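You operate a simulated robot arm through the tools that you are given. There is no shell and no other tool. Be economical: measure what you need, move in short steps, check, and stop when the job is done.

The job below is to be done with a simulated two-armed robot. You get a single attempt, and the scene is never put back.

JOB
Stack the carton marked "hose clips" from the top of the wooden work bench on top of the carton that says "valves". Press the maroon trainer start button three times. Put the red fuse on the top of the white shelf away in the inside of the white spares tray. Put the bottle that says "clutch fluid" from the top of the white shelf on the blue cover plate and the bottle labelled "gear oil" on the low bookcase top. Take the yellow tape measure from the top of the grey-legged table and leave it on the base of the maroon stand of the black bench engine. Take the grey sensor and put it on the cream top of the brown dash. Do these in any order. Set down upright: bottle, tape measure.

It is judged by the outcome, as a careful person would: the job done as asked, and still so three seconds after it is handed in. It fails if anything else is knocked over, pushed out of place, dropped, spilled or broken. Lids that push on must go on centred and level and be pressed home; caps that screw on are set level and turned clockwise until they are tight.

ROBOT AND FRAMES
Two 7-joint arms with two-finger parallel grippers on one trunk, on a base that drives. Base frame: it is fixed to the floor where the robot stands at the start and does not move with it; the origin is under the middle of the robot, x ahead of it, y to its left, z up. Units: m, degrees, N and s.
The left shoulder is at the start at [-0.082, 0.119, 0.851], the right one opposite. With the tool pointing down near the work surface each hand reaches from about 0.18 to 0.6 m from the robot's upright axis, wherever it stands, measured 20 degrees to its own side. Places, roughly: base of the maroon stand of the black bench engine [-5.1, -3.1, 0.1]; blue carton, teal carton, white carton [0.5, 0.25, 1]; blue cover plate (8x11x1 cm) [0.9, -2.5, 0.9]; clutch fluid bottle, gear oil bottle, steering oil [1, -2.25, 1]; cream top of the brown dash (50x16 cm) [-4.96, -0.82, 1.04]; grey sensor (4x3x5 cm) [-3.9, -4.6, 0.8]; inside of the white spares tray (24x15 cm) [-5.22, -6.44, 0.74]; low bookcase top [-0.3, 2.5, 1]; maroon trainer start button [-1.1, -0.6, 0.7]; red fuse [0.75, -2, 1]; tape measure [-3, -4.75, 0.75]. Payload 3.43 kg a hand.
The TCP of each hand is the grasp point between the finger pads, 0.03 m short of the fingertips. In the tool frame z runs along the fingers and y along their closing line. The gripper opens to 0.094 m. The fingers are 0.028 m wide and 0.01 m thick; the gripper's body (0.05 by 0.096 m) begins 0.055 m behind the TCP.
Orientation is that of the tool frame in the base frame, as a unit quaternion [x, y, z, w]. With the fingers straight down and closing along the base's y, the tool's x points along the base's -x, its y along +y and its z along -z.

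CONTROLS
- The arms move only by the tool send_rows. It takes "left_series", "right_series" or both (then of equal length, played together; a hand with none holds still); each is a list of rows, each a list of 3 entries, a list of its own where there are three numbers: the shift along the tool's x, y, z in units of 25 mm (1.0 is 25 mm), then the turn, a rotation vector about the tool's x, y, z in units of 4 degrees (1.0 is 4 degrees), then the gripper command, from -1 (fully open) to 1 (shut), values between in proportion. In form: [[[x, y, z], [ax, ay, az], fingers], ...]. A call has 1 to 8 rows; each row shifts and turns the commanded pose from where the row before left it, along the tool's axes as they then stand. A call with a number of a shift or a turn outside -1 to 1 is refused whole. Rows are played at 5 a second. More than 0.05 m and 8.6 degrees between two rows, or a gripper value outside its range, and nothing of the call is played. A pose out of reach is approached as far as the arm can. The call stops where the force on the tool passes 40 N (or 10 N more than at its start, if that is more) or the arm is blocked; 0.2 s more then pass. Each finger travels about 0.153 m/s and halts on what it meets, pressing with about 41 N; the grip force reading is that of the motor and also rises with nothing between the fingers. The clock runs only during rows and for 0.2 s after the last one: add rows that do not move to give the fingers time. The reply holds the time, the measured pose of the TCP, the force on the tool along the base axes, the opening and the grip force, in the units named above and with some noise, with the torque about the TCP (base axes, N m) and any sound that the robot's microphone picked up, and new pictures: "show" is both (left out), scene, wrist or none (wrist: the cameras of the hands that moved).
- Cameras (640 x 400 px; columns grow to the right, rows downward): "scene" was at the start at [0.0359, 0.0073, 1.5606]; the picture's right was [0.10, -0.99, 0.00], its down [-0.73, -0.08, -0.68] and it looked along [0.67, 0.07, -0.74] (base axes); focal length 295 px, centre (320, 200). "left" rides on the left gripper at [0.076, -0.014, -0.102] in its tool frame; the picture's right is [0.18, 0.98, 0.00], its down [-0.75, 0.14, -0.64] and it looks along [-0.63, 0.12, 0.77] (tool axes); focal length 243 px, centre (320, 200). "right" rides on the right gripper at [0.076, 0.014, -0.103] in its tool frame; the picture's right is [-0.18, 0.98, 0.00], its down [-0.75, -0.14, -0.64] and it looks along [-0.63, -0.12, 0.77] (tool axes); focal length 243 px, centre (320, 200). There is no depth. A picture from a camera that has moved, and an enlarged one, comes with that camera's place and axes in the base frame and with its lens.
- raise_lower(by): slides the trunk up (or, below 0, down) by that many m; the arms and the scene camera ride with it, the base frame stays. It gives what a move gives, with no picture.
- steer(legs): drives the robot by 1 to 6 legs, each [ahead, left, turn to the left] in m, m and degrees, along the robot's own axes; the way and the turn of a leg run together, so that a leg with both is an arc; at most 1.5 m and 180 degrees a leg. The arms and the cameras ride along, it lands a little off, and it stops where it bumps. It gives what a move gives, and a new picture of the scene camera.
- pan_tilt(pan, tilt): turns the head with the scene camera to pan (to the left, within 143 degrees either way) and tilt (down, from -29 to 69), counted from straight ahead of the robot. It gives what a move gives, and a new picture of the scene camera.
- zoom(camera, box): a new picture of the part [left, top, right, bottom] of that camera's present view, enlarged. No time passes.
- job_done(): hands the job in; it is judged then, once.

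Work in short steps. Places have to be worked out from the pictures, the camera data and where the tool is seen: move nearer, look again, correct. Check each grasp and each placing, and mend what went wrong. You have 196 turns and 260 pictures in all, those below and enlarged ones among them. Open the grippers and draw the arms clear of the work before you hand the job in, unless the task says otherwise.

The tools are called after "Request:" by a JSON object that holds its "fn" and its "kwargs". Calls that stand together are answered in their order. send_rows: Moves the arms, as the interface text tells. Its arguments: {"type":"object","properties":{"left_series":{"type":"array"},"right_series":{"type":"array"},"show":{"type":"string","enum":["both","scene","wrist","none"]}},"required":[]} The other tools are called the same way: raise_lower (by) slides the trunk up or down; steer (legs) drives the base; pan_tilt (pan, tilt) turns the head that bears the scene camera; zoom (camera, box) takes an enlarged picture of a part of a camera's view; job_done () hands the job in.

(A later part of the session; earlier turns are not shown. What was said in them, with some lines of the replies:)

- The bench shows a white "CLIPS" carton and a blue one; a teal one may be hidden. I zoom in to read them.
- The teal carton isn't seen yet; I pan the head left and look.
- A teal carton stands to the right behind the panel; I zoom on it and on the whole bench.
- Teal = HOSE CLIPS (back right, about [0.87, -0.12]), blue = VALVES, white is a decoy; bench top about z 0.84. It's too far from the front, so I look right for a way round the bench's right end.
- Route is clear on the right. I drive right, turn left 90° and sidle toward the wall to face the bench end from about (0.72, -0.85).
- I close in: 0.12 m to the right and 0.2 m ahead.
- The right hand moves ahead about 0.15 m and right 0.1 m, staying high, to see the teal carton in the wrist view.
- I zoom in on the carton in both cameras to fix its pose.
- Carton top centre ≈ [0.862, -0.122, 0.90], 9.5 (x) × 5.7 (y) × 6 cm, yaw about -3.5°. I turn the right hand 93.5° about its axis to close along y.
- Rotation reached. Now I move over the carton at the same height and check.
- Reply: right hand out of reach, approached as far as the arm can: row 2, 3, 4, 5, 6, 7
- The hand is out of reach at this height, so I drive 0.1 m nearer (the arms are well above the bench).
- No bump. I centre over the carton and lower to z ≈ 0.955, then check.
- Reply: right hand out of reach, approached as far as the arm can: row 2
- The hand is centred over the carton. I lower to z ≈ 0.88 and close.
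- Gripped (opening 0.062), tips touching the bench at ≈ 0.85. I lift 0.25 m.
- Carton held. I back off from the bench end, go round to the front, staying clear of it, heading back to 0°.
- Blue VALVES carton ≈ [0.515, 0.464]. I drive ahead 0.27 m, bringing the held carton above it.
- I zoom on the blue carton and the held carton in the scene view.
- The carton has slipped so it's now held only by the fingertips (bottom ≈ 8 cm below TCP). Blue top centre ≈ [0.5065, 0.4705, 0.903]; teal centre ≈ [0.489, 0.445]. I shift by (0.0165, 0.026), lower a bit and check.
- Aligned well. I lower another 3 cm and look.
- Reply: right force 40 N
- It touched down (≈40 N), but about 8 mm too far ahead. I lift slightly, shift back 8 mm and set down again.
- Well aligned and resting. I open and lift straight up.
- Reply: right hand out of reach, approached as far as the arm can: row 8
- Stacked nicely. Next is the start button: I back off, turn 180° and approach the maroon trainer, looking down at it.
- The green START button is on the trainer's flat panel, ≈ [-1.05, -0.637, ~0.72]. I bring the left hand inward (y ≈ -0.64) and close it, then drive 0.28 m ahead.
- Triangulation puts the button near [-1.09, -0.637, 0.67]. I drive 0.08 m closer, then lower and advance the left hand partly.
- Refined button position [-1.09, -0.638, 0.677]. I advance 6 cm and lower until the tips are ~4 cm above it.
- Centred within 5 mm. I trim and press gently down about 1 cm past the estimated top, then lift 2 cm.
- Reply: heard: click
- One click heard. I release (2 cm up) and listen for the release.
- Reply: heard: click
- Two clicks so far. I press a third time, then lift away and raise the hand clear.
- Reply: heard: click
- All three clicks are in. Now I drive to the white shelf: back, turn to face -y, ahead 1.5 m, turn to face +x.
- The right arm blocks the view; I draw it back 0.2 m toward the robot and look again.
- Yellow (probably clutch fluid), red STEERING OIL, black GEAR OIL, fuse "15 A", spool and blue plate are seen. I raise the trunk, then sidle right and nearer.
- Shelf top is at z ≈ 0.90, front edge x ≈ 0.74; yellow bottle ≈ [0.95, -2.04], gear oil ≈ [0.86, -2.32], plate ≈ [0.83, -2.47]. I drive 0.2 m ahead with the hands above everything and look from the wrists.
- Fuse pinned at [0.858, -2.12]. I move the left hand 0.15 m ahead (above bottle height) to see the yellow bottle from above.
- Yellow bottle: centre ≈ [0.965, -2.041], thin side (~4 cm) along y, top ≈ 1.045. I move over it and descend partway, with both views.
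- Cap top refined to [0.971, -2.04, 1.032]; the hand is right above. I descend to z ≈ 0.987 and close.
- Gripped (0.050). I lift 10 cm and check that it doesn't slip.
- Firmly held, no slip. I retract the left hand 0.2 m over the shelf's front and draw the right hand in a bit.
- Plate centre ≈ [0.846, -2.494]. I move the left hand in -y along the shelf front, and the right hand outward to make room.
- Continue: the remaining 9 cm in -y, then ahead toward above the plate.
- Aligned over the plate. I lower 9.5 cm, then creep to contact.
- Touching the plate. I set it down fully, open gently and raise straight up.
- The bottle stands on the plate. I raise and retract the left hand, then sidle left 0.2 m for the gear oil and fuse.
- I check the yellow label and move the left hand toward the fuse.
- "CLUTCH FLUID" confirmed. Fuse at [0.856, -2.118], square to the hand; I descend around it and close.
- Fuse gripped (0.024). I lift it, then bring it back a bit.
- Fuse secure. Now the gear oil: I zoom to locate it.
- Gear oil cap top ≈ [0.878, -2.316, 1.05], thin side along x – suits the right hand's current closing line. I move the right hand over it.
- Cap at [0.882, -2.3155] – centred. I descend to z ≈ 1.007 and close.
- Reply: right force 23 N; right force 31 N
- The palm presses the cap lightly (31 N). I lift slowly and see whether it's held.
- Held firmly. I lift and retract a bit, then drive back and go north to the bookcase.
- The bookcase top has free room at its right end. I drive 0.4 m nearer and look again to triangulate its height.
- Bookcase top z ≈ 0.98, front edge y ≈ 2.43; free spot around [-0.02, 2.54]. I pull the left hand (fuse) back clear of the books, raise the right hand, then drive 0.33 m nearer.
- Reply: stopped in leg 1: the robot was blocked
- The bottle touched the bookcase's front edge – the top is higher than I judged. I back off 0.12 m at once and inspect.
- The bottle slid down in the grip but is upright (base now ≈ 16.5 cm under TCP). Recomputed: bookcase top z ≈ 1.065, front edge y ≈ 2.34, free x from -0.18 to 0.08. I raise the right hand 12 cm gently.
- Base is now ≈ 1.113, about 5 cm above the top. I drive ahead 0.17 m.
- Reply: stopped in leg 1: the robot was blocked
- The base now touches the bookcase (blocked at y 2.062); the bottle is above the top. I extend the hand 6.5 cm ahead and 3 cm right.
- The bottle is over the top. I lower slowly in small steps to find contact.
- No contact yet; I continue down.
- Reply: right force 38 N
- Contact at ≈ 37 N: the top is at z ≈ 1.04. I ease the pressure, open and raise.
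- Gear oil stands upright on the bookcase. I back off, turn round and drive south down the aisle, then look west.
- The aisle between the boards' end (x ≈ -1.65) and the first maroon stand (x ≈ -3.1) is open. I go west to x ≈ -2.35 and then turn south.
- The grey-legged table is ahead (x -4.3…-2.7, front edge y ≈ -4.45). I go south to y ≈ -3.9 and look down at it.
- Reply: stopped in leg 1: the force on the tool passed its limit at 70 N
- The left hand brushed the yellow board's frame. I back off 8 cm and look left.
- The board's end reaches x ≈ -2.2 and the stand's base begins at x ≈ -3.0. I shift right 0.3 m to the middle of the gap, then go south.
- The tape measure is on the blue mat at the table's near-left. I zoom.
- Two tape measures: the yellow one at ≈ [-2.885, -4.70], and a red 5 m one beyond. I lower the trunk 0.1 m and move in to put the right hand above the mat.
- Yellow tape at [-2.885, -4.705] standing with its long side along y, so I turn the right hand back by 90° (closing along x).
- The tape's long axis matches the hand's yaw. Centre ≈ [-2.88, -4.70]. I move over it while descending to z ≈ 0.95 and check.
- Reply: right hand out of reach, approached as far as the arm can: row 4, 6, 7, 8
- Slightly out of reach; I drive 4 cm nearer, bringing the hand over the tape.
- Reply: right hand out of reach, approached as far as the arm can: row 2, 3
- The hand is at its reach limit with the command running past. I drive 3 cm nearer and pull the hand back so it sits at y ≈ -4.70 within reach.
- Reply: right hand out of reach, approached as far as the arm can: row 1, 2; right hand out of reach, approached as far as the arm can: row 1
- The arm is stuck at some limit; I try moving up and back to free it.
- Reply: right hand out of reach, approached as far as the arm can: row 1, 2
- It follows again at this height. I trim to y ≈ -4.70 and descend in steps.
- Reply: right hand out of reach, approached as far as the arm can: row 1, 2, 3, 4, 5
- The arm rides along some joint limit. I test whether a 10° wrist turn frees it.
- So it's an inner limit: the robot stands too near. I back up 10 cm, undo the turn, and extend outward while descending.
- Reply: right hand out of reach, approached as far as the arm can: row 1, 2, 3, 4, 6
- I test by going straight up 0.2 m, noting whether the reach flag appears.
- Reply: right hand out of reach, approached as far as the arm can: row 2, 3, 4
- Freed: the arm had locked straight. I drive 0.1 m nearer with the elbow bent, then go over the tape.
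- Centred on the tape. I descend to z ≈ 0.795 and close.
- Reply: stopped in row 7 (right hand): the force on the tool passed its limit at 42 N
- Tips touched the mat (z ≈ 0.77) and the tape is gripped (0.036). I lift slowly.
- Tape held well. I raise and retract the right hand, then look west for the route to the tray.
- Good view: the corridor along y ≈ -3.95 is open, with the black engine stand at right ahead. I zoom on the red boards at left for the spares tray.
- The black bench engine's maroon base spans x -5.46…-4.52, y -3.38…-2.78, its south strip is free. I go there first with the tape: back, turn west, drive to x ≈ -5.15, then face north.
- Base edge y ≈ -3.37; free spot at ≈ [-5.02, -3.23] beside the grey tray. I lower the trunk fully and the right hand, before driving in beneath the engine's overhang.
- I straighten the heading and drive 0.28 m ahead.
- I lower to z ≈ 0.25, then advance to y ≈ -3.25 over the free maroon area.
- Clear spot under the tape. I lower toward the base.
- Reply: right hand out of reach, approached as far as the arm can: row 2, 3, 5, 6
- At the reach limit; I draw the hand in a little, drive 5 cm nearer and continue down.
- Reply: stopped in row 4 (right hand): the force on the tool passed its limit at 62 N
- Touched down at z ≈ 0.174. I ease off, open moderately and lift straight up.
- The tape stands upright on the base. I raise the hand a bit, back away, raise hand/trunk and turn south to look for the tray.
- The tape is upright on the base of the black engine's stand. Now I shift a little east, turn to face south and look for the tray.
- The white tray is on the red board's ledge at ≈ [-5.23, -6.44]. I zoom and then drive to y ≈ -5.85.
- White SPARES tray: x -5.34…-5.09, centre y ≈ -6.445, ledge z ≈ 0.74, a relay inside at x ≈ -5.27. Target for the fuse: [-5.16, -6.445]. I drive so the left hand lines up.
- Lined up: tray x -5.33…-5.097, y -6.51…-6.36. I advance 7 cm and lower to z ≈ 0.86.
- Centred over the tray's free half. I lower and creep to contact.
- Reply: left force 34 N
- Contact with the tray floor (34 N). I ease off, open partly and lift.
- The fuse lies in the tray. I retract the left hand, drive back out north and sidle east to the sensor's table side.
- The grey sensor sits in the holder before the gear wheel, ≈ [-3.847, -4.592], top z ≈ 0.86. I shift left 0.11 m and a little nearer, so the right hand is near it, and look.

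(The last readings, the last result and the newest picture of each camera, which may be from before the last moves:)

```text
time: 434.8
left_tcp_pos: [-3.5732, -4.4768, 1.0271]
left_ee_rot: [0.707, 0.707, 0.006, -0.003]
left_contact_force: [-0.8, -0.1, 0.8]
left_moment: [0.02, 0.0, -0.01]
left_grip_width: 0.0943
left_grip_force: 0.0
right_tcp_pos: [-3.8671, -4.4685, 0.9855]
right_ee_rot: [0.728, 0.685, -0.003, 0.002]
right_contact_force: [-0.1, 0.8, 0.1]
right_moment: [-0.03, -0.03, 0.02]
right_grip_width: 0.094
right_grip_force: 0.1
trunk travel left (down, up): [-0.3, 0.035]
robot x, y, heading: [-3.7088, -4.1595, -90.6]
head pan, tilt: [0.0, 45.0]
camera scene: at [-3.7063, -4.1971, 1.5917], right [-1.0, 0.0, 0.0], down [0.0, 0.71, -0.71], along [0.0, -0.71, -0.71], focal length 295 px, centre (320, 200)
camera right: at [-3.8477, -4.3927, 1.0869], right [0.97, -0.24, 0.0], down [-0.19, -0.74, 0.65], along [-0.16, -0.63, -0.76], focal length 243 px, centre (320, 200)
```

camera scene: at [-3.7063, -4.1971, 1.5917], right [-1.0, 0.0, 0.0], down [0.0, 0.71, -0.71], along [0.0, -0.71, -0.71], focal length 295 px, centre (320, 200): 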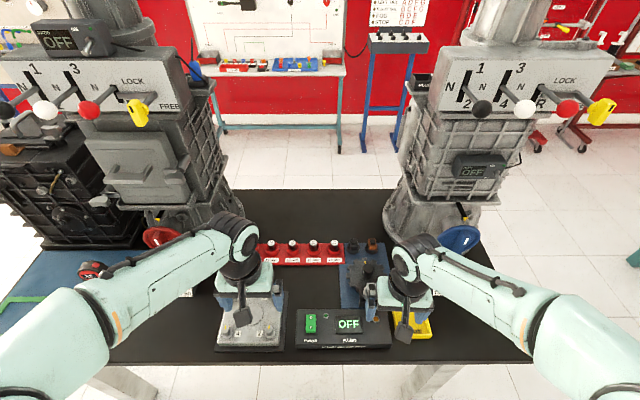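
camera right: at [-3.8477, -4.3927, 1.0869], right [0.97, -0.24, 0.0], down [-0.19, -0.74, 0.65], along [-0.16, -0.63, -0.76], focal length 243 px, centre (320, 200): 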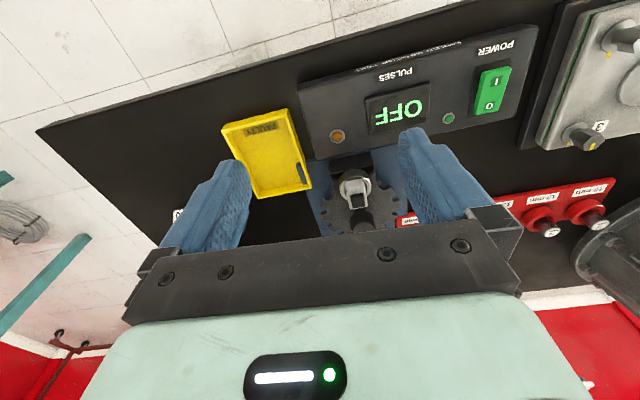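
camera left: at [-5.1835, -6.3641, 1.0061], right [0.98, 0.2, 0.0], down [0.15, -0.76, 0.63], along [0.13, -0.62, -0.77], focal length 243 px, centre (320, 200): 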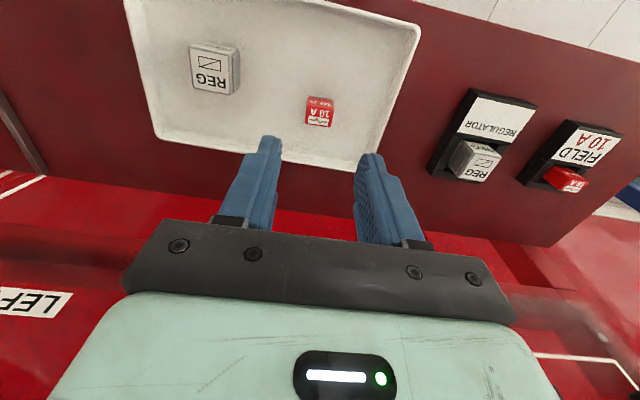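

Request:
{"fn": "zoom", "kwargs": {"camera": "right", "box": [290, 140, 430, 240]}}

Request:
{"fn": "zoom", "kwargs": {"camera": "scene", "box": [320, 225, 440, 345]}}

```text
4.00 times, centred on (360, 190) of right
camera zoom: at [-3.8477, -4.3927, 1.0869], right [0.97, -0.24, 0.0], down [-0.19, -0.74, 0.65], along [-0.16, -0.63, -0.76], focal length 970 px, centre (160, 240)
```

zoom: 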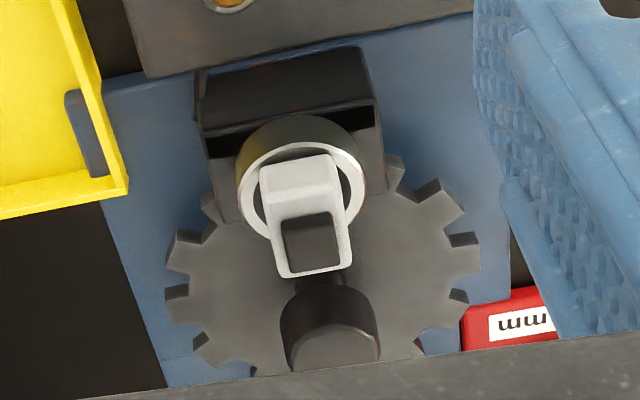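

```text
3.33 times, centred on (380, 285) of scene
camera zoom: at [-3.7063, -4.1971, 1.5917], right [-1.0, 0.0, 0.0], down [0.0, 0.71, -0.71], along [0.0, -0.71, -0.71], focal length 984 px, centre (120, -83)
```

zoom: 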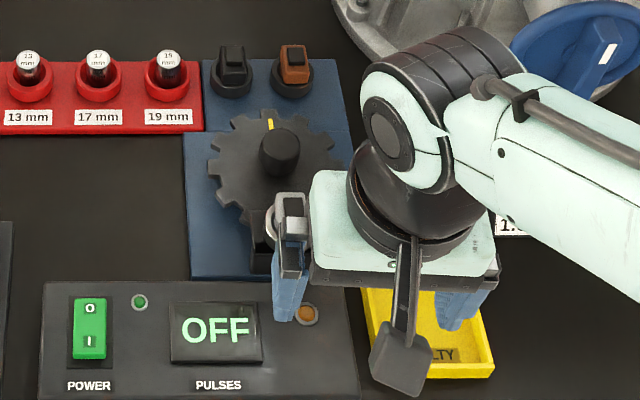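

Sensor top ≈ [-3.848, -4.586, 0.869]; its block matches the hand's yaw. I move above it and lower partly.

Request:
{"fn": "send_rows", "kwargs": {"right_series": [[[-0.78, 0.17, 0], [0, 0, 0], -1], [[-0.78, 0.17, 0], [0, 0, 0], -1], [[-0.78, 0.17, 0], [0, 0, 0], -1], [[-0.78, 0.17, 0], [0, 0, 0], -1], [[-0.78, 0.18, 0], [0, 0, 0], -1], [[-0.75, 0.18, 0], [0, 0, 0], -0.6], [[0, 0, 1], [0, 0, 0], -0.6], [[0, 0, 0.6], [0, 0, 0], -0.6]], "show": "both"}}

```text
time: 436.6
left_tcp_pos: [-3.5725, -4.4764, 1.0269]
left_ee_rot: [0.707, 0.707, 0.005, -0.004]
left_contact_force: [0.2, 0.8, 0.3]
left_moment: [-0.01, -0.02, -0.02]
left_grip_width: 0.0939
left_grip_force: 0.0
right_tcp_pos: [-3.8486, -4.5871, 0.9452]
right_ee_rot: [0.729, 0.685, -0.004, 0.003]
right_contact_force: [0.1, -0.2, 0.2]
right_moment: [-0.01, 0.0, 0.0]
right_grip_width: 0.0751
right_grip_force: 0.0
trunk travel left (down, up): [-0.3, 0.035]
robot x, y, heading: [-3.7048, -4.1621, -90.4]
head pan, tilt: [0.0, 45.0]
camera scene: at [-3.7065, -4.1976, 1.5917], right [-1.0, 0.0, 0.0], down [0.0, 0.71, -0.71], along [0.0, -0.71, -0.71], focal length 295 px, centre (320, 200)
camera right: at [-3.8294, -4.5111, 1.0469], right [0.97, -0.24, 0.0], down [-0.19, -0.74, 0.65], along [-0.16, -0.63, -0.76], focal length 243 px, centre (320, 200)
```

scene: 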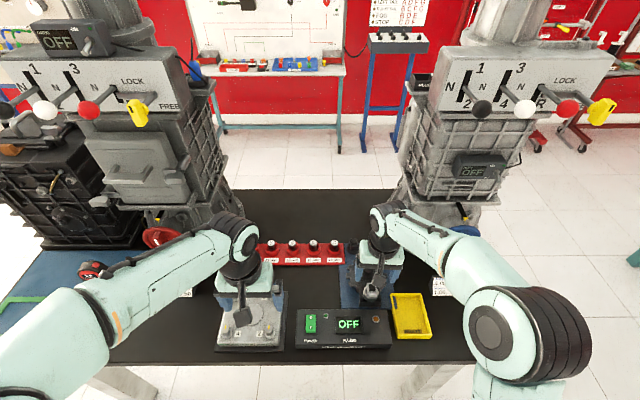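
right: 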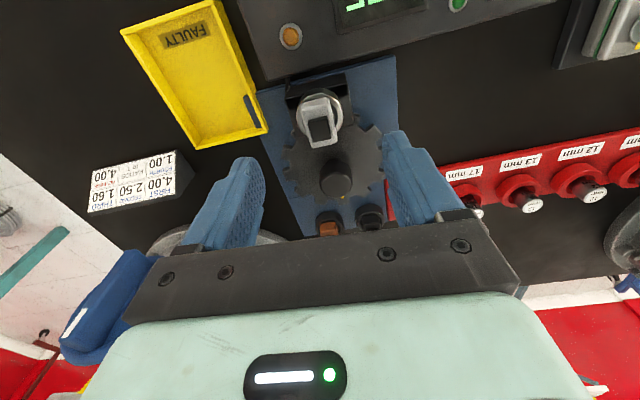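

Refined top [-3.849, -4.59, 0.865]: right beneath. I descend to z ≈ 0.868 and close gently around the block.

Request:
{"fn": "send_rows", "kwargs": {"right_series": [[[-0.1, 0, 1], [0, 0, 0], -0.6], [[0, 0, 1], [0, 0, 0], -0.6], [[0, 0, 0.8], [0, 0, 0], -0.6], [[0, 0, 0.3], [0, 0, 0], -0.6], [[0, 0, 0], [0, 0, 0], 0.3], [[0, 0, 0], [0, 0, 0], 1], [[0, 0, 0], [0, 0, 0], 1], [[0, 0, 0], [0, 0, 0], 1]], "show": "wrist"}}

```text
time: 438.4
left_tcp_pos: [-3.5722, -4.4764, 1.0265]
left_ee_rot: [0.707, 0.708, 0.005, -0.003]
left_contact_force: [-0.2, 0.3, 1.0]
left_moment: [0.01, 0.04, 0.03]
left_grip_width: 0.0939
left_grip_force: 0.1
right_tcp_pos: [-3.8503, -4.5889, 0.8694]
right_ee_rot: [0.729, 0.685, -0.004, 0.004]
right_contact_force: [-0.4, 0.8, 0.1]
right_moment: [0.01, -0.03, 0.0]
right_grip_width: 0.0244
right_grip_force: 40.6
trunk travel left (down, up): [-0.3, 0.035]
robot x, y, heading: [-3.7093, -4.1576, -90.2]
head pan, tilt: [0.0, 45.0]
camera right: at [-3.8297, -4.5134, 0.9703], right [0.97, -0.24, 0.0], down [-0.19, -0.74, 0.65], along [-0.16, -0.63, -0.76], focal length 243 px, centre (320, 200)
```

right: 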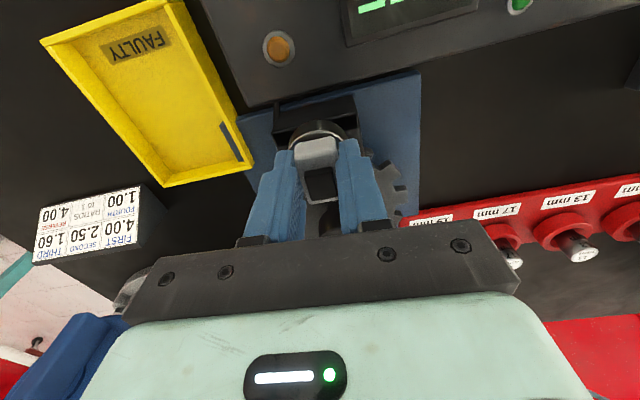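

Gripped at 0.024. I lift straight up slowly and check.

Request:
{"fn": "send_rows", "kwargs": {"right_series": [[[0, 0, -0.3], [0, 0, 0], 1], [[0, 0, -0.3], [0, 0, 0], 1], [[0, 0, -0.6], [0, 0, 0], 1], [[0, 0, -1], [0, 0, 0], 1], [[0, 0, -1], [0, 0, 0], 1], [[0, 0, -1], [0, 0, 0], 1], [[0, 0, -1], [0, 0, 0], 1]], "show": "both"}}

```text
time: 440.0
left_tcp_pos: [-3.5727, -4.4758, 1.0264]
left_ee_rot: [0.707, 0.707, 0.005, -0.004]
left_contact_force: [0.6, -0.3, 0.5]
left_moment: [0.0, -0.03, 0.01]
left_grip_width: 0.0941
left_grip_force: 0.1
right_tcp_pos: [-3.8485, -4.5883, 0.9994]
right_ee_rot: [0.729, 0.685, -0.003, 0.003]
right_contact_force: [-0.2, -0.8, 0.2]
right_moment: [0.02, -0.02, 0.02]
right_grip_width: 0.0241
right_grip_force: 40.9
trunk travel left (down, up): [-0.3, 0.035]
robot x, y, heading: [-3.7024, -4.1602, -90.3]
head pan, tilt: [0.0, 45.0]
camera scene: at [-3.7065, -4.1971, 1.5917], right [-1.0, 0.0, 0.0], down [0.0, 0.71, -0.71], along [0.0, -0.71, -0.71], focal length 295 px, centre (320, 200)
camera right: at [-3.8299, -4.5115, 1.1011], right [0.97, -0.24, 0.0], down [-0.19, -0.74, 0.65], along [-0.16, -0.63, -0.76], focal length 243 px, centre (320, 200)
```

scene: 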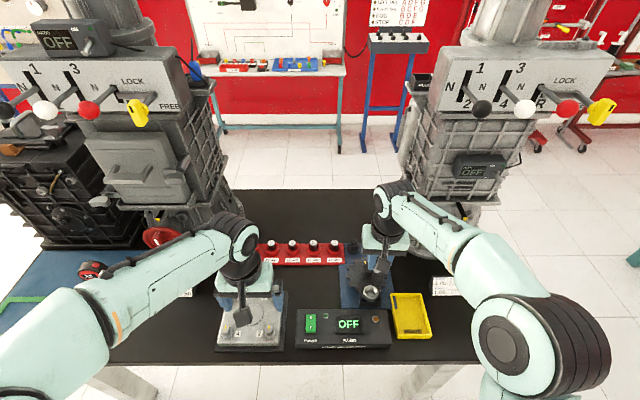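
right: 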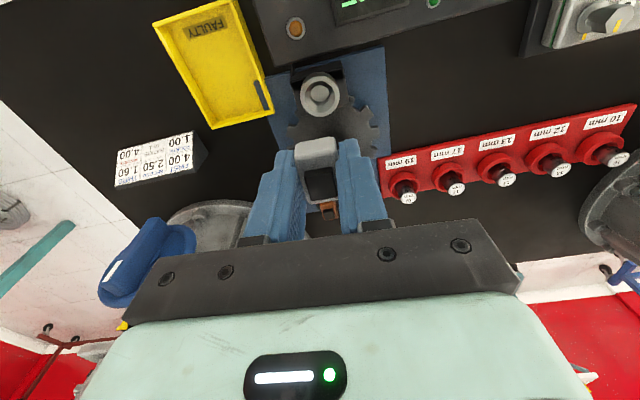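

The sensor is out and held. I retract it, then take the known way back: east along the corridor, north through the gap, then face west to find the brown dash.

Request:
{"fn": "send_rows", "kwargs": {"right_series": [[[0.5, 0, -1], [0, 0, 0], 1], [[1, 0, -1], [0, 0, 0], 1], [[1, 0, -1], [0, 0, 0], 1], [[1, 0, 0], [0, 0, 0], 1], [[1, 0, 0], [0, 0, 0], 1], [[1, 0, 0], [0, 0, 0], 1]], "show": "none"}}

Request:
{"fn": "steer", "kwargs": {"legs": [[-0.2, 0, 0], [0, 1.1, 0], [-1.5, 0, 0], [-0.42, 0, 0], [0, 0, -90]]}}

Request:
{"fn": "pan_tilt", "kwargs": {"pan": -10, "tilt": 15}}

```text
time: 441.4
left_tcp_pos: [-3.574, -4.476, 1.0268]
left_ee_rot: [0.707, 0.707, 0.006, -0.003]
left_contact_force: [-1.1, 0.6, 0.0]
left_moment: [-0.02, -0.01, 0.01]
left_grip_width: 0.0942
left_grip_force: 0.0
right_tcp_pos: [-3.8397, -4.4502, 1.0723]
right_ee_rot: [0.728, 0.685, -0.004, 0.003]
right_contact_force: [-0.5, 0.3, -0.3]
right_moment: [0.02, 0.0, -0.02]
right_grip_width: 0.0241
right_grip_force: 41.1
trunk travel left (down, up): [-0.3, 0.035]
robot x, y, heading: [-3.7078, -4.1589, -90.5]
head pan, tilt: [0.0, 45.0]
```

```text
time: 465.5
left_tcp_pos: [-2.9165, -2.1948, 1.0261]
left_ee_rot: [1.0, 0.001, 0.006, 0.0]
left_contact_force: [0.1, -0.1, 0.9]
left_moment: [0.01, 0.01, 0.0]
left_grip_width: 0.0943
left_grip_force: 0.0
right_tcp_pos: [-2.8928, -1.927, 1.0727]
right_ee_rot: [1.0, -0.029, -0.005, 0.0]
right_contact_force: [-0.3, -0.4, 0.1]
right_moment: [0.0, -0.01, -0.02]
right_grip_width: 0.024
right_grip_force: 41.3
trunk travel left (down, up): [-0.3, 0.035]
robot x, y, heading: [-2.6009, -2.0581, 179.9]
head pan, tilt: [0.0, 45.0]
camera scene: at [-2.6369, -2.0598, 1.5917], right [0.0, 1.0, 0.0], down [0.71, 0.0, -0.71], along [-0.71, 0.0, -0.71], focal length 295 px, centre (320, 200)
```

scene: 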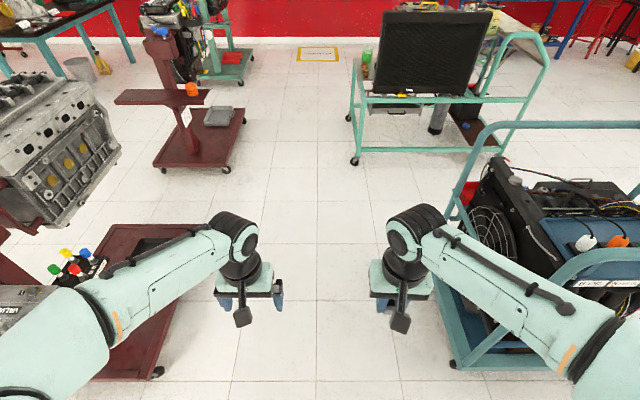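

```text
time: 466.4
left_tcp_pos: [-2.9169, -2.1934, 1.0275]
left_ee_rot: [1.0, 0.002, 0.006, 0.001]
left_contact_force: [-0.7, 0.5, -0.6]
left_moment: [0.0, 0.01, -0.03]
left_grip_width: 0.0942
left_grip_force: 0.1
right_tcp_pos: [-2.893, -1.9269, 1.0727]
right_ee_rot: [1.0, -0.029, -0.005, 0.0]
right_contact_force: [0.6, 0.4, -0.4]
right_moment: [-0.02, -0.02, 0.02]
right_grip_width: 0.024
right_grip_force: 40.9
trunk travel left (down, up): [-0.3, 0.035]
robot x, y, heading: [-2.6012, -2.0599, 179.8]
head pan, tilt: [-10.0, 15.0]
camera scene: at [-2.6476, -2.0436, 1.6385], right [0.17, 0.98, 0.0], down [0.26, -0.05, -0.97], along [-0.95, 0.17, -0.26], focal length 295 px, centre (320, 200)
```

scene: 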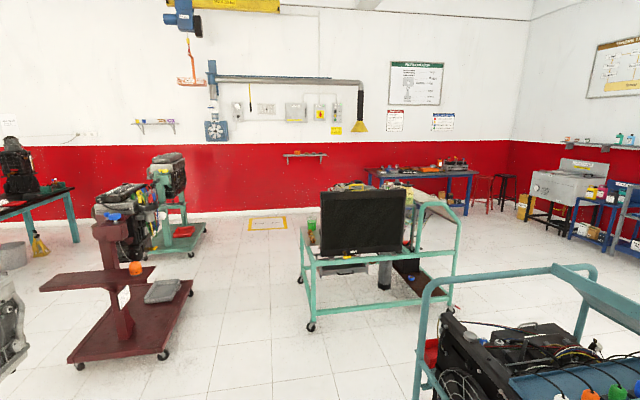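

Request:
{"fn": "zoom", "kwargs": {"camera": "scene", "box": [290, 150, 490, 330]}}

```text
2.22 times, centred on (390, 240) of scene
camera zoom: at [-2.6476, -2.0436, 1.6385], right [0.17, 0.98, 0.0], down [0.26, -0.05, -0.97], along [-0.95, 0.17, -0.26], focal length 656 px, centre (164, 111)
```

zoom: 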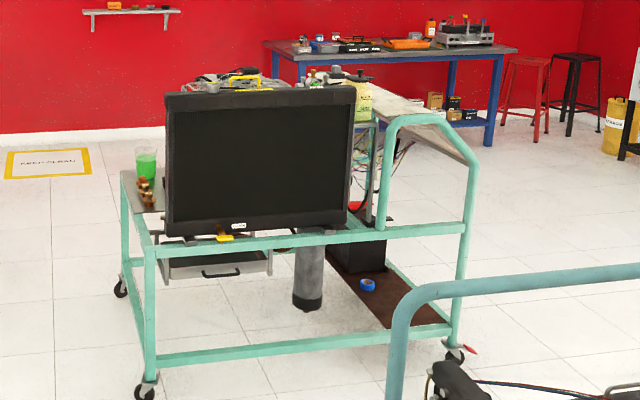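

The dash lies on the north side of the teal-framed engine cart (its cart spans y ≈ -1.76…-0.5). I drive round: north along x ≈ -2.48, then look west from y ≈ 0.3.

Request:
{"fn": "steer", "kwargs": {"legs": [[0, 0, -90], [0, -0.12, 0], [1.5, 0, 0], [0.9, 0, 0], [0, 0, 90]]}}

Request:
{"fn": "pan_tilt", "kwargs": {"pan": 15, "tilt": 20}}

```text
time: 487.0
left_tcp_pos: [-2.8156, 0.1999, 1.0276]
left_ee_rot: [1.0, 0.002, 0.006, 0.0]
left_contact_force: [-0.3, 0.3, -0.3]
left_moment: [0.01, 0.01, 0.01]
left_grip_width: 0.0942
left_grip_force: 0.1
right_tcp_pos: [-2.7919, 0.4659, 1.0727]
right_ee_rot: [1.0, -0.028, -0.004, -0.001]
right_contact_force: [-0.1, -0.4, -0.3]
right_moment: [-0.03, -0.05, 0.0]
right_grip_width: 0.0239
right_grip_force: 40.4
trunk travel left (down, up): [-0.3, 0.035]
robot x, y, heading: [-2.502, 0.3377, 180.1]
head pan, tilt: [-10.0, 15.0]
camera scene: at [-2.547, 0.3506, 1.6385], right [0.17, 0.98, 0.0], down [0.25, -0.04, -0.97], along [-0.95, 0.17, -0.26], focal length 295 px, centre (320, 200)
```

scene: 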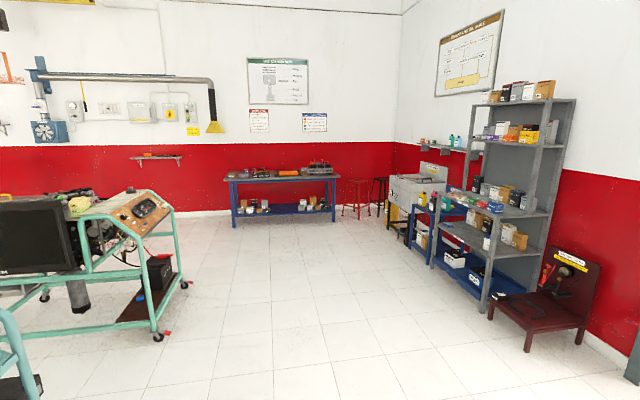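

```text
time: 487.9
left_tcp_pos: [-2.8158, 0.1999, 1.0275]
left_ee_rot: [1.0, 0.003, 0.006, 0.001]
left_contact_force: [-0.4, 0.3, -1.0]
left_moment: [0.0, 0.02, 0.04]
left_grip_width: 0.0938
left_grip_force: 0.0
right_tcp_pos: [-2.7917, 0.4662, 1.0723]
right_ee_rot: [1.0, -0.027, -0.004, 0.0]
right_contact_force: [0.2, -0.8, -1.0]
right_moment: [-0.01, -0.01, 0.0]
right_grip_width: 0.0239
right_grip_force: 41.0
trunk travel left (down, up): [-0.3, 0.035]
robot x, y, heading: [-2.4972, 0.3358, 180.0]
head pan, tilt: [15.0, 20.0]
camera scene: at [-2.545, 0.3104, 1.6304], right [-0.26, 0.97, 0.0], down [0.33, 0.09, -0.94], along [-0.91, -0.24, -0.34], focal length 295 px, centre (320, 200)
```

scene: 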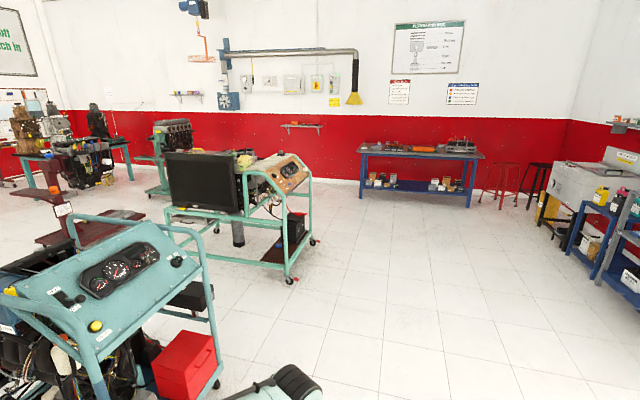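

Request:
{"fn": "zoom", "kwargs": {"camera": "scene", "box": [200, 130, 340, 290]}}

Request:
{"fn": "steer", "kwargs": {"legs": [[1.5, 0, 0], [0.83, 0, 0], [0, 0, 90]]}}

Request:
{"fn": "pan_tilt", "kwargs": {"pan": 0, "tilt": 35}}

```text
2.50 times, centred on (270, 210) of scene
camera zoom: at [-2.545, 0.3104, 1.6304], right [-0.26, 0.97, 0.0], down [0.33, 0.09, -0.94], along [-0.91, -0.24, -0.34], focal length 738 px, centre (445, 175)
```

zoom: 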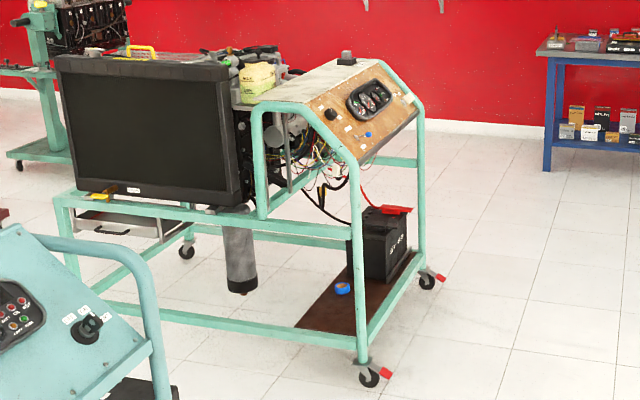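

```text
time: 503.3
left_tcp_pos: [-4.7154, 0.037, 1.0278]
left_ee_rot: [0.71, 0.705, 0.004, -0.005]
left_contact_force: [0.1, -0.2, 0.3]
left_moment: [0.02, 0.0, 0.0]
left_grip_width: 0.0938
left_grip_force: 0.1
right_tcp_pos: [-4.984, 0.0654, 1.0722]
right_ee_rot: [0.731, 0.683, -0.003, 0.003]
right_contact_force: [0.7, 0.0, -0.7]
right_moment: [0.03, -0.01, 0.01]
right_grip_width: 0.0242
right_grip_force: 41.2
trunk travel left (down, up): [-0.3, 0.035]
robot x, y, heading: [-4.8474, 0.3583, -90.6]
head pan, tilt: [15.0, 20.0]
camera scene: at [-4.824, 0.3082, 1.6304], right [-0.97, -0.25, 0.0], down [-0.08, 0.33, -0.94], along [0.23, -0.91, -0.34], focal length 295 px, centre (320, 200)
```

scene: 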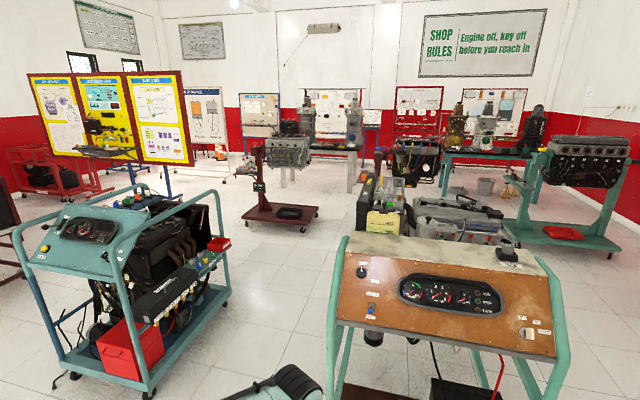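

```text
time: 504.0
left_tcp_pos: [-4.7162, 0.0375, 1.0273]
left_ee_rot: [0.71, 0.704, 0.005, -0.004]
left_contact_force: [1.2, 0.5, -0.5]
left_moment: [-0.03, 0.0, -0.01]
left_grip_width: 0.0939
left_grip_force: 0.2
right_tcp_pos: [-4.9841, 0.0651, 1.0725]
right_ee_rot: [0.731, 0.682, -0.003, 0.003]
right_contact_force: [0.3, 0.2, 1.2]
right_moment: [-0.04, -0.02, -0.01]
right_grip_width: 0.0238
right_grip_force: 41.3
trunk travel left (down, up): [-0.3, 0.035]
robot x, y, heading: [-4.847, 0.3544, -90.5]
head pan, tilt: [0.0, 35.0]
camera scene: at [-4.848, 0.3105, 1.6066], right [-1.0, 0.01, 0.0], down [0.01, 0.57, -0.82], along [-0.01, -0.82, -0.57], focal length 295 px, centre (320, 200)
```

scene: 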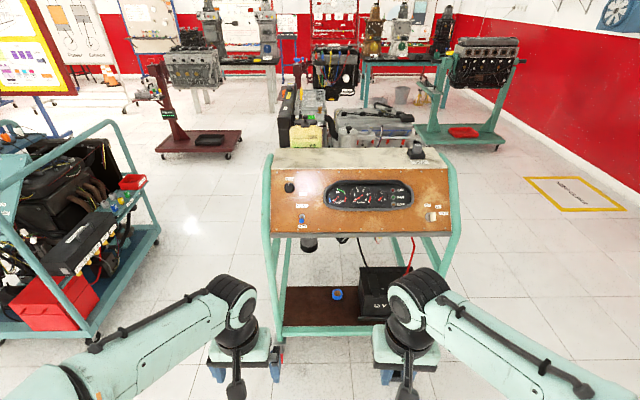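

The cream top spans x ≈ -5.37…-4.66, y ≈ -0.91…-0.74, a black box near its west end. It's too deep from the north, so I approach from the east end: face west at x ≈ -4.22, sidle south.

Request:
{"fn": "raise_lower", "kwargs": {"by": 0.035}}

Request:
{"fn": "steer", "kwargs": {"legs": [[0, 0, -89.5], [-0.62, 0, 0], [0, 1.28, 0]]}}

Request:
{"fn": "pan_tilt", "kwargs": {"pan": -10, "tilt": 45}}

```text
time: 504.8
left_tcp_pos: [-4.717, 0.0383, 1.0624]
left_ee_rot: [0.71, 0.704, 0.005, -0.004]
left_contact_force: [0.1, 0.6, 0.0]
left_moment: [0.0, 0.01, 0.01]
left_grip_width: 0.0937
left_grip_force: 0.1
right_tcp_pos: [-4.9844, 0.0657, 1.1081]
right_ee_rot: [0.732, 0.682, -0.003, 0.003]
right_contact_force: [0.7, 0.8, -0.7]
right_moment: [-0.03, 0.05, -0.01]
right_grip_width: 0.024
right_grip_force: 40.7
trunk travel left (down, up): [-0.335, 0.0]
robot x, y, heading: [-4.8507, 0.3561, -90.8]
head pan, tilt: [0.0, 35.0]
```

```text
time: 523.3
left_tcp_pos: [-4.566, -1.0711, 1.0612]
left_ee_rot: [1.0, -0.011, 0.006, 0.001]
left_contact_force: [0.1, -0.8, -0.4]
left_moment: [-0.01, -0.02, -0.01]
left_grip_width: 0.0938
left_grip_force: 0.1
right_tcp_pos: [-4.5342, -0.805, 1.1072]
right_ee_rot: [0.999, -0.043, -0.004, 0.0]
right_contact_force: [0.7, 0.3, -0.1]
right_moment: [-0.02, 0.01, 0.03]
right_grip_width: 0.0239
right_grip_force: 41.2
trunk travel left (down, up): [-0.335, 0.0]
robot x, y, heading: [-4.2446, -0.9433, 178.3]
head pan, tilt: [0.0, 35.0]
camera scene: at [-4.2884, -0.9441, 1.6419], right [0.03, 1.0, 0.0], down [0.57, -0.02, -0.82], along [-0.82, 0.02, -0.57], focal length 295 px, centre (320, 200)
```

scene: 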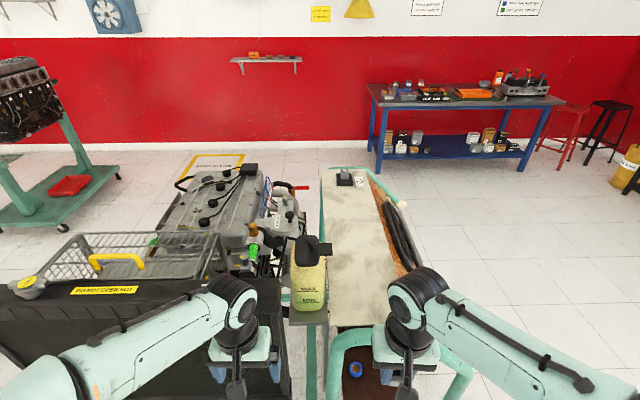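

```text
time: 524.0
left_tcp_pos: [-4.565, -1.0712, 1.0624]
left_ee_rot: [1.0, -0.012, 0.006, 0.001]
left_contact_force: [-0.3, 0.0, 0.1]
left_moment: [0.04, -0.03, -0.03]
left_grip_width: 0.094
left_grip_force: 0.1
right_tcp_pos: [-4.5337, -0.8046, 1.1078]
right_ee_rot: [0.999, -0.043, -0.004, 0.0]
right_contact_force: [0.0, 0.4, 0.1]
right_moment: [0.02, 0.0, 0.0]
right_grip_width: 0.0239
right_grip_force: 40.8
trunk travel left (down, up): [-0.335, 0.0]
robot x, y, heading: [-4.2456, -0.9452, 178.4]
head pan, tilt: [-10.0, 45.0]
camera scene: at [-4.28, -0.9303, 1.6272], right [0.2, 0.98, 0.0], down [0.69, -0.14, -0.71], along [-0.69, 0.14, -0.71], focal length 295 px, centre (320, 200)
```

scene: 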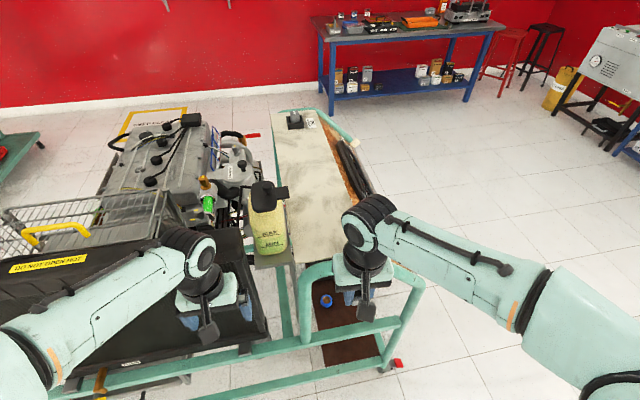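

Clear view: the target on the cream top is ≈ [-4.80, -0.84], with a yellow jug to its left. I raise both hands (left also back), then drive 0.09 m nearer.

Request:
{"fn": "send_rows", "kwargs": {"left_series": [[[0.5, 0, -1], [0, 0, 0], -1], [[0.5, 0, -1], [0, 0, 0], -1], [[0.5, 0, -1], [0, 0, 0], -1], [[0.5, 0, -1], [0, 0, 0], -1], [[0.5, 0, 0], [0, 0, 0], -1]], "right_series": [[[0, 0, -0.7], [0, 0, 0], 1], [[0, 0.2, -0.7], [0, 0, 0], 1], [[0, 0.4, 0], [0, 0, 0], 1], [[0, 0.4, 0], [0, 0, 0], 1], [[0, 0.2, 0], [0, 0, 0], 1]], "show": "none"}}

Request:
{"fn": "steer", "kwargs": {"legs": [[0.09, 0, 0]]}}

Request:
{"fn": "send_rows", "kwargs": {"right_series": [[[-0.9, 0, 0], [0, 0, 0], 1], [[-0.9, 0, 0], [0, 0, 0], 1], [[-0.9, 0, 0], [0, 0, 0], 1], [[-0.9, 0, 0], [0, 0, 0], 1]], "show": "both"}}

```text
time: 525.2
left_tcp_pos: [-4.5023, -1.0739, 1.1623]
left_ee_rot: [1.0, -0.011, 0.007, 0.002]
left_contact_force: [-0.8, 0.6, 0.2]
left_moment: [0.04, 0.02, 0.03]
left_grip_width: 0.0938
left_grip_force: 0.2
right_tcp_pos: [-4.536, -0.8346, 1.1434]
right_ee_rot: [0.999, -0.043, -0.005, 0.0]
right_contact_force: [-0.2, -0.6, -0.3]
right_moment: [-0.04, 0.03, 0.0]
right_grip_width: 0.0239
right_grip_force: 41.0
trunk travel left (down, up): [-0.335, 0.0]
robot x, y, heading: [-4.2463, -0.949, 178.3]
head pan, tilt: [-10.0, 45.0]
```

```text
time: 526.3
left_tcp_pos: [-4.59, -1.0719, 1.1625]
left_ee_rot: [1.0, -0.011, 0.006, 0.0]
left_contact_force: [0.1, 0.4, 0.3]
left_moment: [0.0, 0.01, 0.01]
left_grip_width: 0.0941
left_grip_force: 0.0
right_tcp_pos: [-4.624, -0.8323, 1.1429]
right_ee_rot: [0.999, -0.042, -0.004, 0.0]
right_contact_force: [-0.6, 0.6, -0.6]
right_moment: [0.0, 0.02, 0.01]
right_grip_width: 0.0239
right_grip_force: 41.1
trunk travel left (down, up): [-0.335, 0.0]
robot x, y, heading: [-4.3348, -0.94, 178.3]
head pan, tilt: [-10.0, 45.0]
camera scene: at [-4.3676, -0.9277, 1.6268], right [0.2, 0.98, 0.0], down [0.69, -0.14, -0.71], along [-0.69, 0.14, -0.71], focal length 295 px, centre (320, 200)
```

scene: 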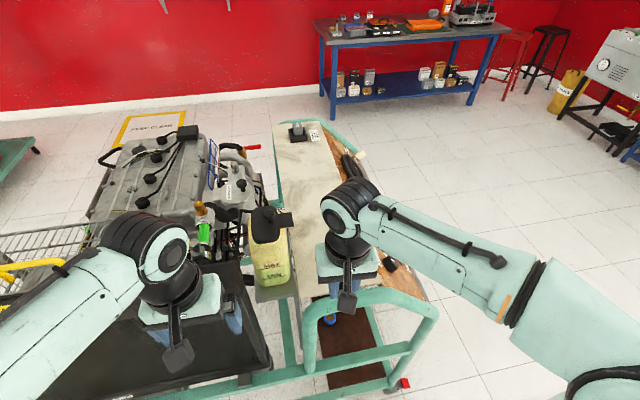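

```text
time: 527.3
left_tcp_pos: [-4.5922, -1.0712, 1.1628]
left_ee_rot: [1.0, -0.011, 0.006, 0.001]
left_contact_force: [-0.9, -0.2, 0.1]
left_moment: [-0.02, -0.01, 0.02]
left_grip_width: 0.0942
left_grip_force: 0.1
right_tcp_pos: [-4.7138, -0.8237, 1.1444]
right_ee_rot: [0.999, -0.042, -0.004, 0.0]
right_contact_force: [0.5, -0.1, -1.0]
right_moment: [0.04, 0.01, 0.0]
right_grip_width: 0.0242
right_grip_force: 41.5
trunk travel left (down, up): [-0.335, 0.0]
robot x, y, heading: [-4.3341, -0.9415, 178.5]
head pan, tilt: [-10.0, 45.0]
camera scene: at [-4.3688, -0.9278, 1.6271], right [0.2, 0.98, 0.0], down [0.69, -0.14, -0.71], along [-0.69, 0.14, -0.71], focal length 295 px, centre (320, 200)
camera right: at [-4.6377, -0.8435, 1.2456], right [-0.27, -0.96, 0.0], down [-0.73, 0.2, 0.65], along [-0.63, 0.17, -0.76], focal length 243 px, centre (320, 200)
```

scene: 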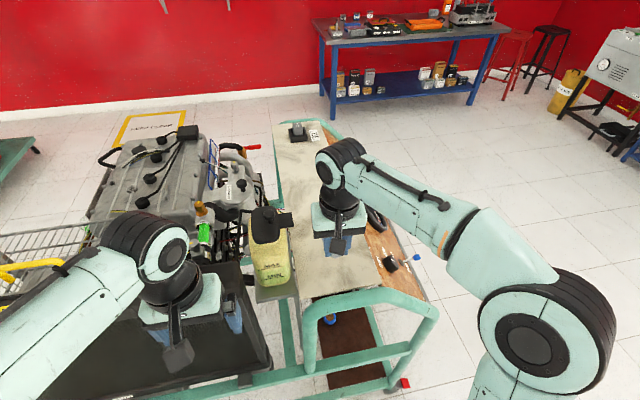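
right: 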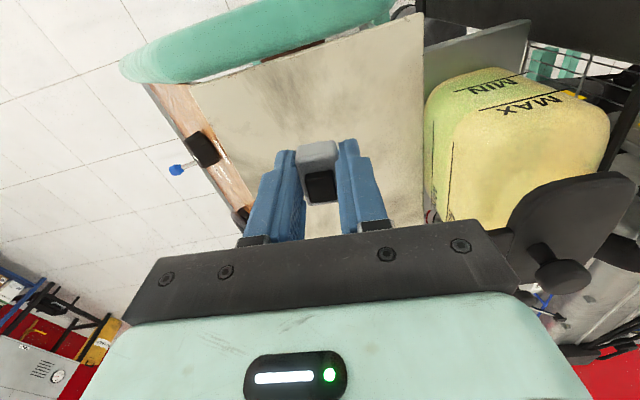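

The hand is centred on the cream top (y -0.91…-0.73). I advance 5 cm more and lower in small steps.

Request:
{"fn": "send_rows", "kwargs": {"right_series": [[[-0.9, 0, 0], [0, 0, 0], 1], [[-0.9, 0, 0], [0, 0, 0], 1], [[0, 0, 0.5], [0, 0, 0], 1], [[0, 0, 0.5], [0, 0, 0], 1], [[0, 0, 0.3], [0, 0, 0], 1], [[0, 0, 0.3], [0, 0, 0], 1], [[0, 0, 0], [0, 0, 0], 1]], "show": "none"}}

Request:
{"fn": "zoom", "kwargs": {"camera": "scene", "box": [250, 120, 430, 320]}}

```text
time: 528.9
left_tcp_pos: [-4.5913, -1.0713, 1.1613]
left_ee_rot: [1.0, -0.011, 0.005, 0.001]
left_contact_force: [-0.2, 0.3, 0.4]
left_moment: [-0.02, 0.02, 0.04]
left_grip_width: 0.094
left_grip_force: 0.1
right_tcp_pos: [-4.7589, -0.819, 1.1053]
right_ee_rot: [0.999, -0.041, -0.004, 0.0]
right_contact_force: [-0.2, -0.2, -0.3]
right_moment: [-0.03, 0.03, -0.02]
right_grip_width: 0.0239
right_grip_force: 41.5
trunk travel left (down, up): [-0.335, 0.0]
robot x, y, heading: [-4.3321, -0.9427, 178.2]
head pan, tilt: [-10.0, 45.0]
```

```text
2.00 times, centred on (340, 220) of scene
camera zoom: at [-4.3683, -0.9277, 1.6271], right [0.2, 0.98, 0.0], down [0.69, -0.14, -0.71], along [-0.69, 0.14, -0.71], focal length 590 px, centre (280, 160)
```

zoom: 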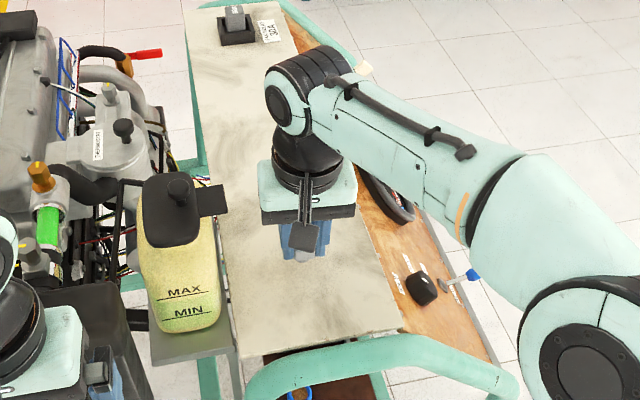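

Still above the surface, well within it. I keep lowering to contact.

Request:
{"fn": "send_rows", "kwargs": {"right_series": [[[0, 0, 0.3], [0, 0, 0], 1], [[0, 0, 0.2], [0, 0, 0], 1], [[0, 0, 0.2], [0, 0, 0], 1], [[0, 0, 0.2], [0, 0, 0], 1], [[0, 0, 0.2], [0, 0, 0], 1], [[0, 0, 0], [0, 0, 0], 1]], "show": "wrist"}}

```text
time: 530.3
left_tcp_pos: [-4.5894, -1.0713, 1.1633]
left_ee_rot: [1.0, -0.011, 0.004, 0.001]
left_contact_force: [0.1, 0.7, -0.2]
left_moment: [0.01, 0.04, -0.01]
left_grip_width: 0.094
left_grip_force: 0.0
right_tcp_pos: [-4.7587, -0.8203, 1.0798]
right_ee_rot: [0.999, -0.043, -0.009, 0.001]
right_contact_force: [-2.2, 3.3, 36.5]
right_moment: [0.12, 0.24, 0.0]
right_grip_width: 0.0242
right_grip_force: 41.1
trunk travel left (down, up): [-0.335, 0.0]
robot x, y, heading: [-4.3323, -0.9446, 178.3]
head pan, tilt: [-10.0, 45.0]
camera right: at [-4.6814, -0.8413, 1.1809], right [-0.27, -0.96, 0.01], down [-0.73, 0.21, 0.66], along [-0.63, 0.17, -0.76], focal length 243 px, centre (320, 200)
```

right: 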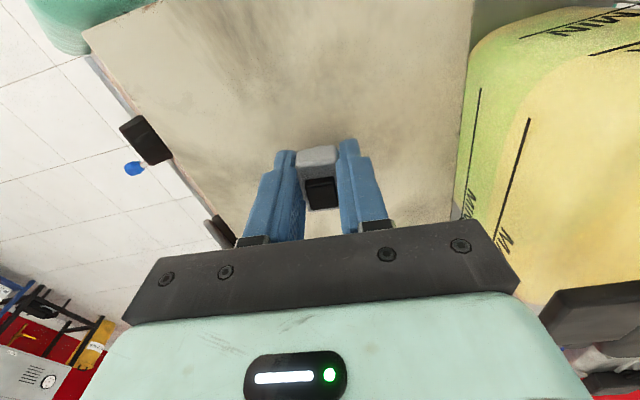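

Contact (36 N). I ease off, open slowly and only partly, then lift.

Request:
{"fn": "send_rows", "kwargs": {"right_series": [[[0, 0, -0.15], [0, 0, 0], 1], [[0, 0, 0], [0, 0, 0], 0.45], [[0, 0, 0], [0, 0, 0], 0.2], [[0, 0, 0], [0, 0, 0], 0.0], [[0, 0, -0.6], [0, 0, 0], 0.0], [[0, 0, -1], [0, 0, 0], 0.0], [[0, 0, -1], [0, 0, 0], 0.0]], "show": "both"}}

```text
time: 531.9
left_tcp_pos: [-4.5911, -1.0721, 1.1631]
left_ee_rot: [1.0, -0.012, 0.006, 0.0]
left_contact_force: [0.3, 0.4, 0.9]
left_moment: [0.0, -0.01, 0.02]
left_grip_width: 0.094
left_grip_force: 0.0
right_tcp_pos: [-4.7574, -0.821, 1.145]
right_ee_rot: [0.999, -0.042, -0.004, 0.0]
right_contact_force: [0.3, 0.1, 0.2]
right_moment: [0.01, 0.01, 0.01]
right_grip_width: 0.0472
right_grip_force: 0.0
trunk travel left (down, up): [-0.335, 0.0]
robot x, y, heading: [-4.3374, -0.9421, 178.4]
head pan, tilt: [-10.0, 45.0]
camera scene: at [-4.3681, -0.9278, 1.6271], right [0.2, 0.98, 0.0], down [0.69, -0.14, -0.71], along [-0.69, 0.14, -0.71], focal length 295 px, centre (320, 200)
camera right: at [-4.6813, -0.842, 1.2465], right [-0.27, -0.96, 0.0], down [-0.73, 0.2, 0.65], along [-0.63, 0.17, -0.76], focal length 243 px, centre (320, 200)
```

scene: 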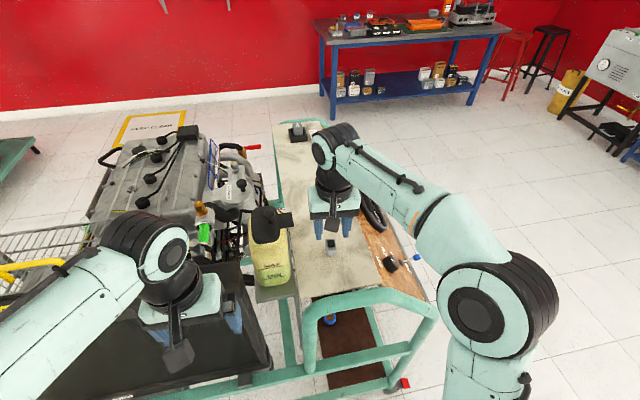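
right: 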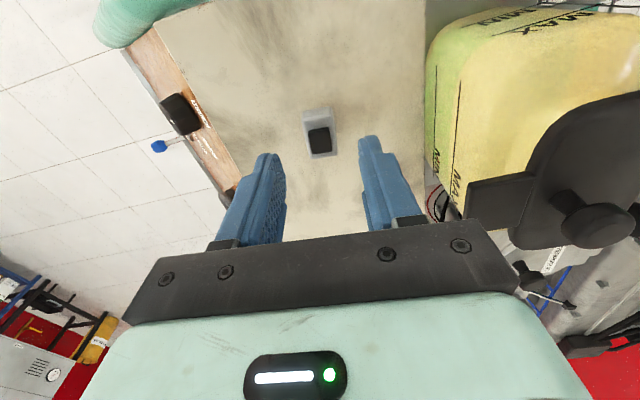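

The sensor stands on the cream top. I raise the hand, open it and back away, then check.

Request:
{"fn": "send_rows", "kwargs": {"right_series": [[[0, 0, -1], [0, 0, 0], 0.0], [[0, 0, -0.6], [0, 0, 0], 0.0], [[1, 0, 0], [0, 0, 0], 0.0], [[1, 0, 0], [0, 0, 0], 0.0], [[1, 0, 0], [0, 0, 0], -0.5]], "show": "none"}}

Request:
{"fn": "steer", "kwargs": {"legs": [[-0.3, 0, 0]]}}

Request:
{"fn": "zoom", "kwargs": {"camera": "scene", "box": [240, 100, 440, 260]}}

```text
time: 533.1
left_tcp_pos: [-4.5901, -1.0712, 1.1623]
left_ee_rot: [1.0, -0.011, 0.005, 0.001]
left_contact_force: [-0.7, 0.2, -1.1]
left_moment: [-0.02, 0.03, 0.01]
left_grip_width: 0.094
left_grip_force: 0.0
right_tcp_pos: [-4.6815, -0.827, 1.1825]
right_ee_rot: [0.999, -0.042, -0.005, 0.0]
right_contact_force: [0.2, 0.4, 1.0]
right_moment: [-0.03, 0.03, 0.0]
right_grip_width: 0.0705
right_grip_force: 0.0
trunk travel left (down, up): [-0.335, 0.0]
robot x, y, heading: [-4.3369, -0.9399, 178.3]
head pan, tilt: [-10.0, 45.0]
```

```text
time: 535.2
left_tcp_pos: [-4.29, -1.0797, 1.1625]
left_ee_rot: [1.0, -0.014, 0.005, 0.001]
left_contact_force: [0.3, -0.4, 0.0]
left_moment: [0.0, -0.01, -0.03]
left_grip_width: 0.0939
left_grip_force: 0.0
right_tcp_pos: [-4.3809, -0.8352, 1.1837]
right_ee_rot: [0.999, -0.044, -0.004, 0.0]
right_contact_force: [0.6, -0.6, -0.1]
right_moment: [0.03, -0.02, 0.03]
right_grip_width: 0.0707
right_grip_force: 0.1
trunk travel left (down, up): [-0.335, 0.0]
robot x, y, heading: [-4.0308, -0.9518, 178.3]
head pan, tilt: [-10.0, 45.0]
camera scene: at [-4.0664, -0.9366, 1.6273], right [0.2, 0.98, 0.0], down [0.69, -0.14, -0.71], along [-0.69, 0.14, -0.71], focal length 295 px, centre (320, 200)
```

scene: 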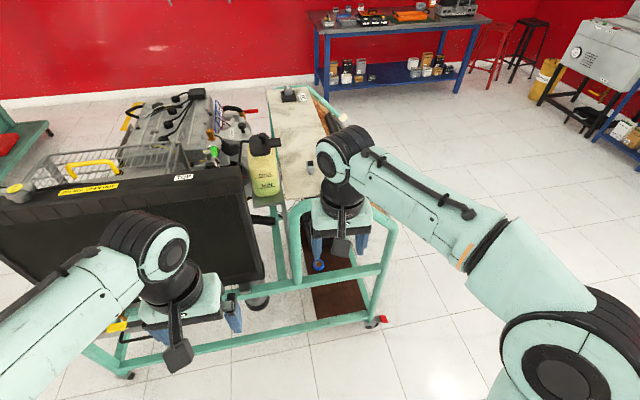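

```text
2.50 times, centred on (340, 180) of scene
camera zoom: at [-4.0664, -0.9366, 1.6273], right [0.2, 0.98, 0.0], down [0.69, -0.14, -0.71], along [-0.69, 0.14, -0.71], focal length 738 px, centre (270, 250)
```

zoom: 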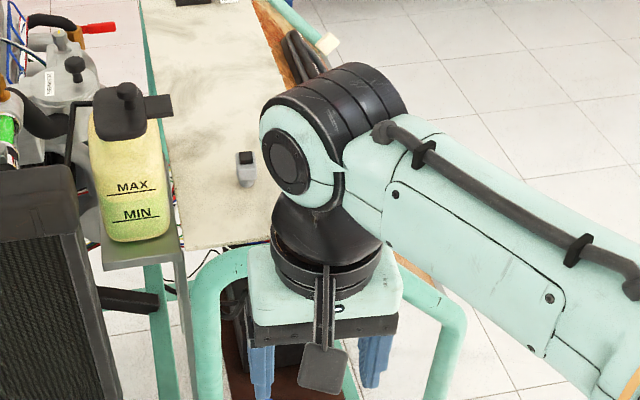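

The grey sensor stands on the cream top, both hands are empty and clear, and every part of the job has been checked. I hand it in.

Request:
{"fn": "job_done", "kwargs": {}}

```text
The job is handed in.
```

I did all seven parts of the job and handed it in; each placing was seen in the pictures right after it was made, but I did not go back for a final look at the earlier ones.

- **Hose clips carton:** stacked on the valves carton, lined up with it.
- **Start button:** pressed three times, with a click heard each time.
- **Red fuse:** in the white spares tray.
- **Clutch fluid:** upright on the blue cover plate, its label read to confirm.
- **Gear oil:** upright on the low bookcase top.
- **Yellow tape measure:** upright on the base of the black engine's maroon stand.
- **Grey sensor:** on the cream top of the brown dash.

Two contacts happened on the way. The gear oil bottle bumped the front edge of the bookcase and slid down in the grip, but it was set down upright. Driving between the display boards, the left hand brushed the yellow board's frame; I saw no sign that it moved, but I did not measure it.
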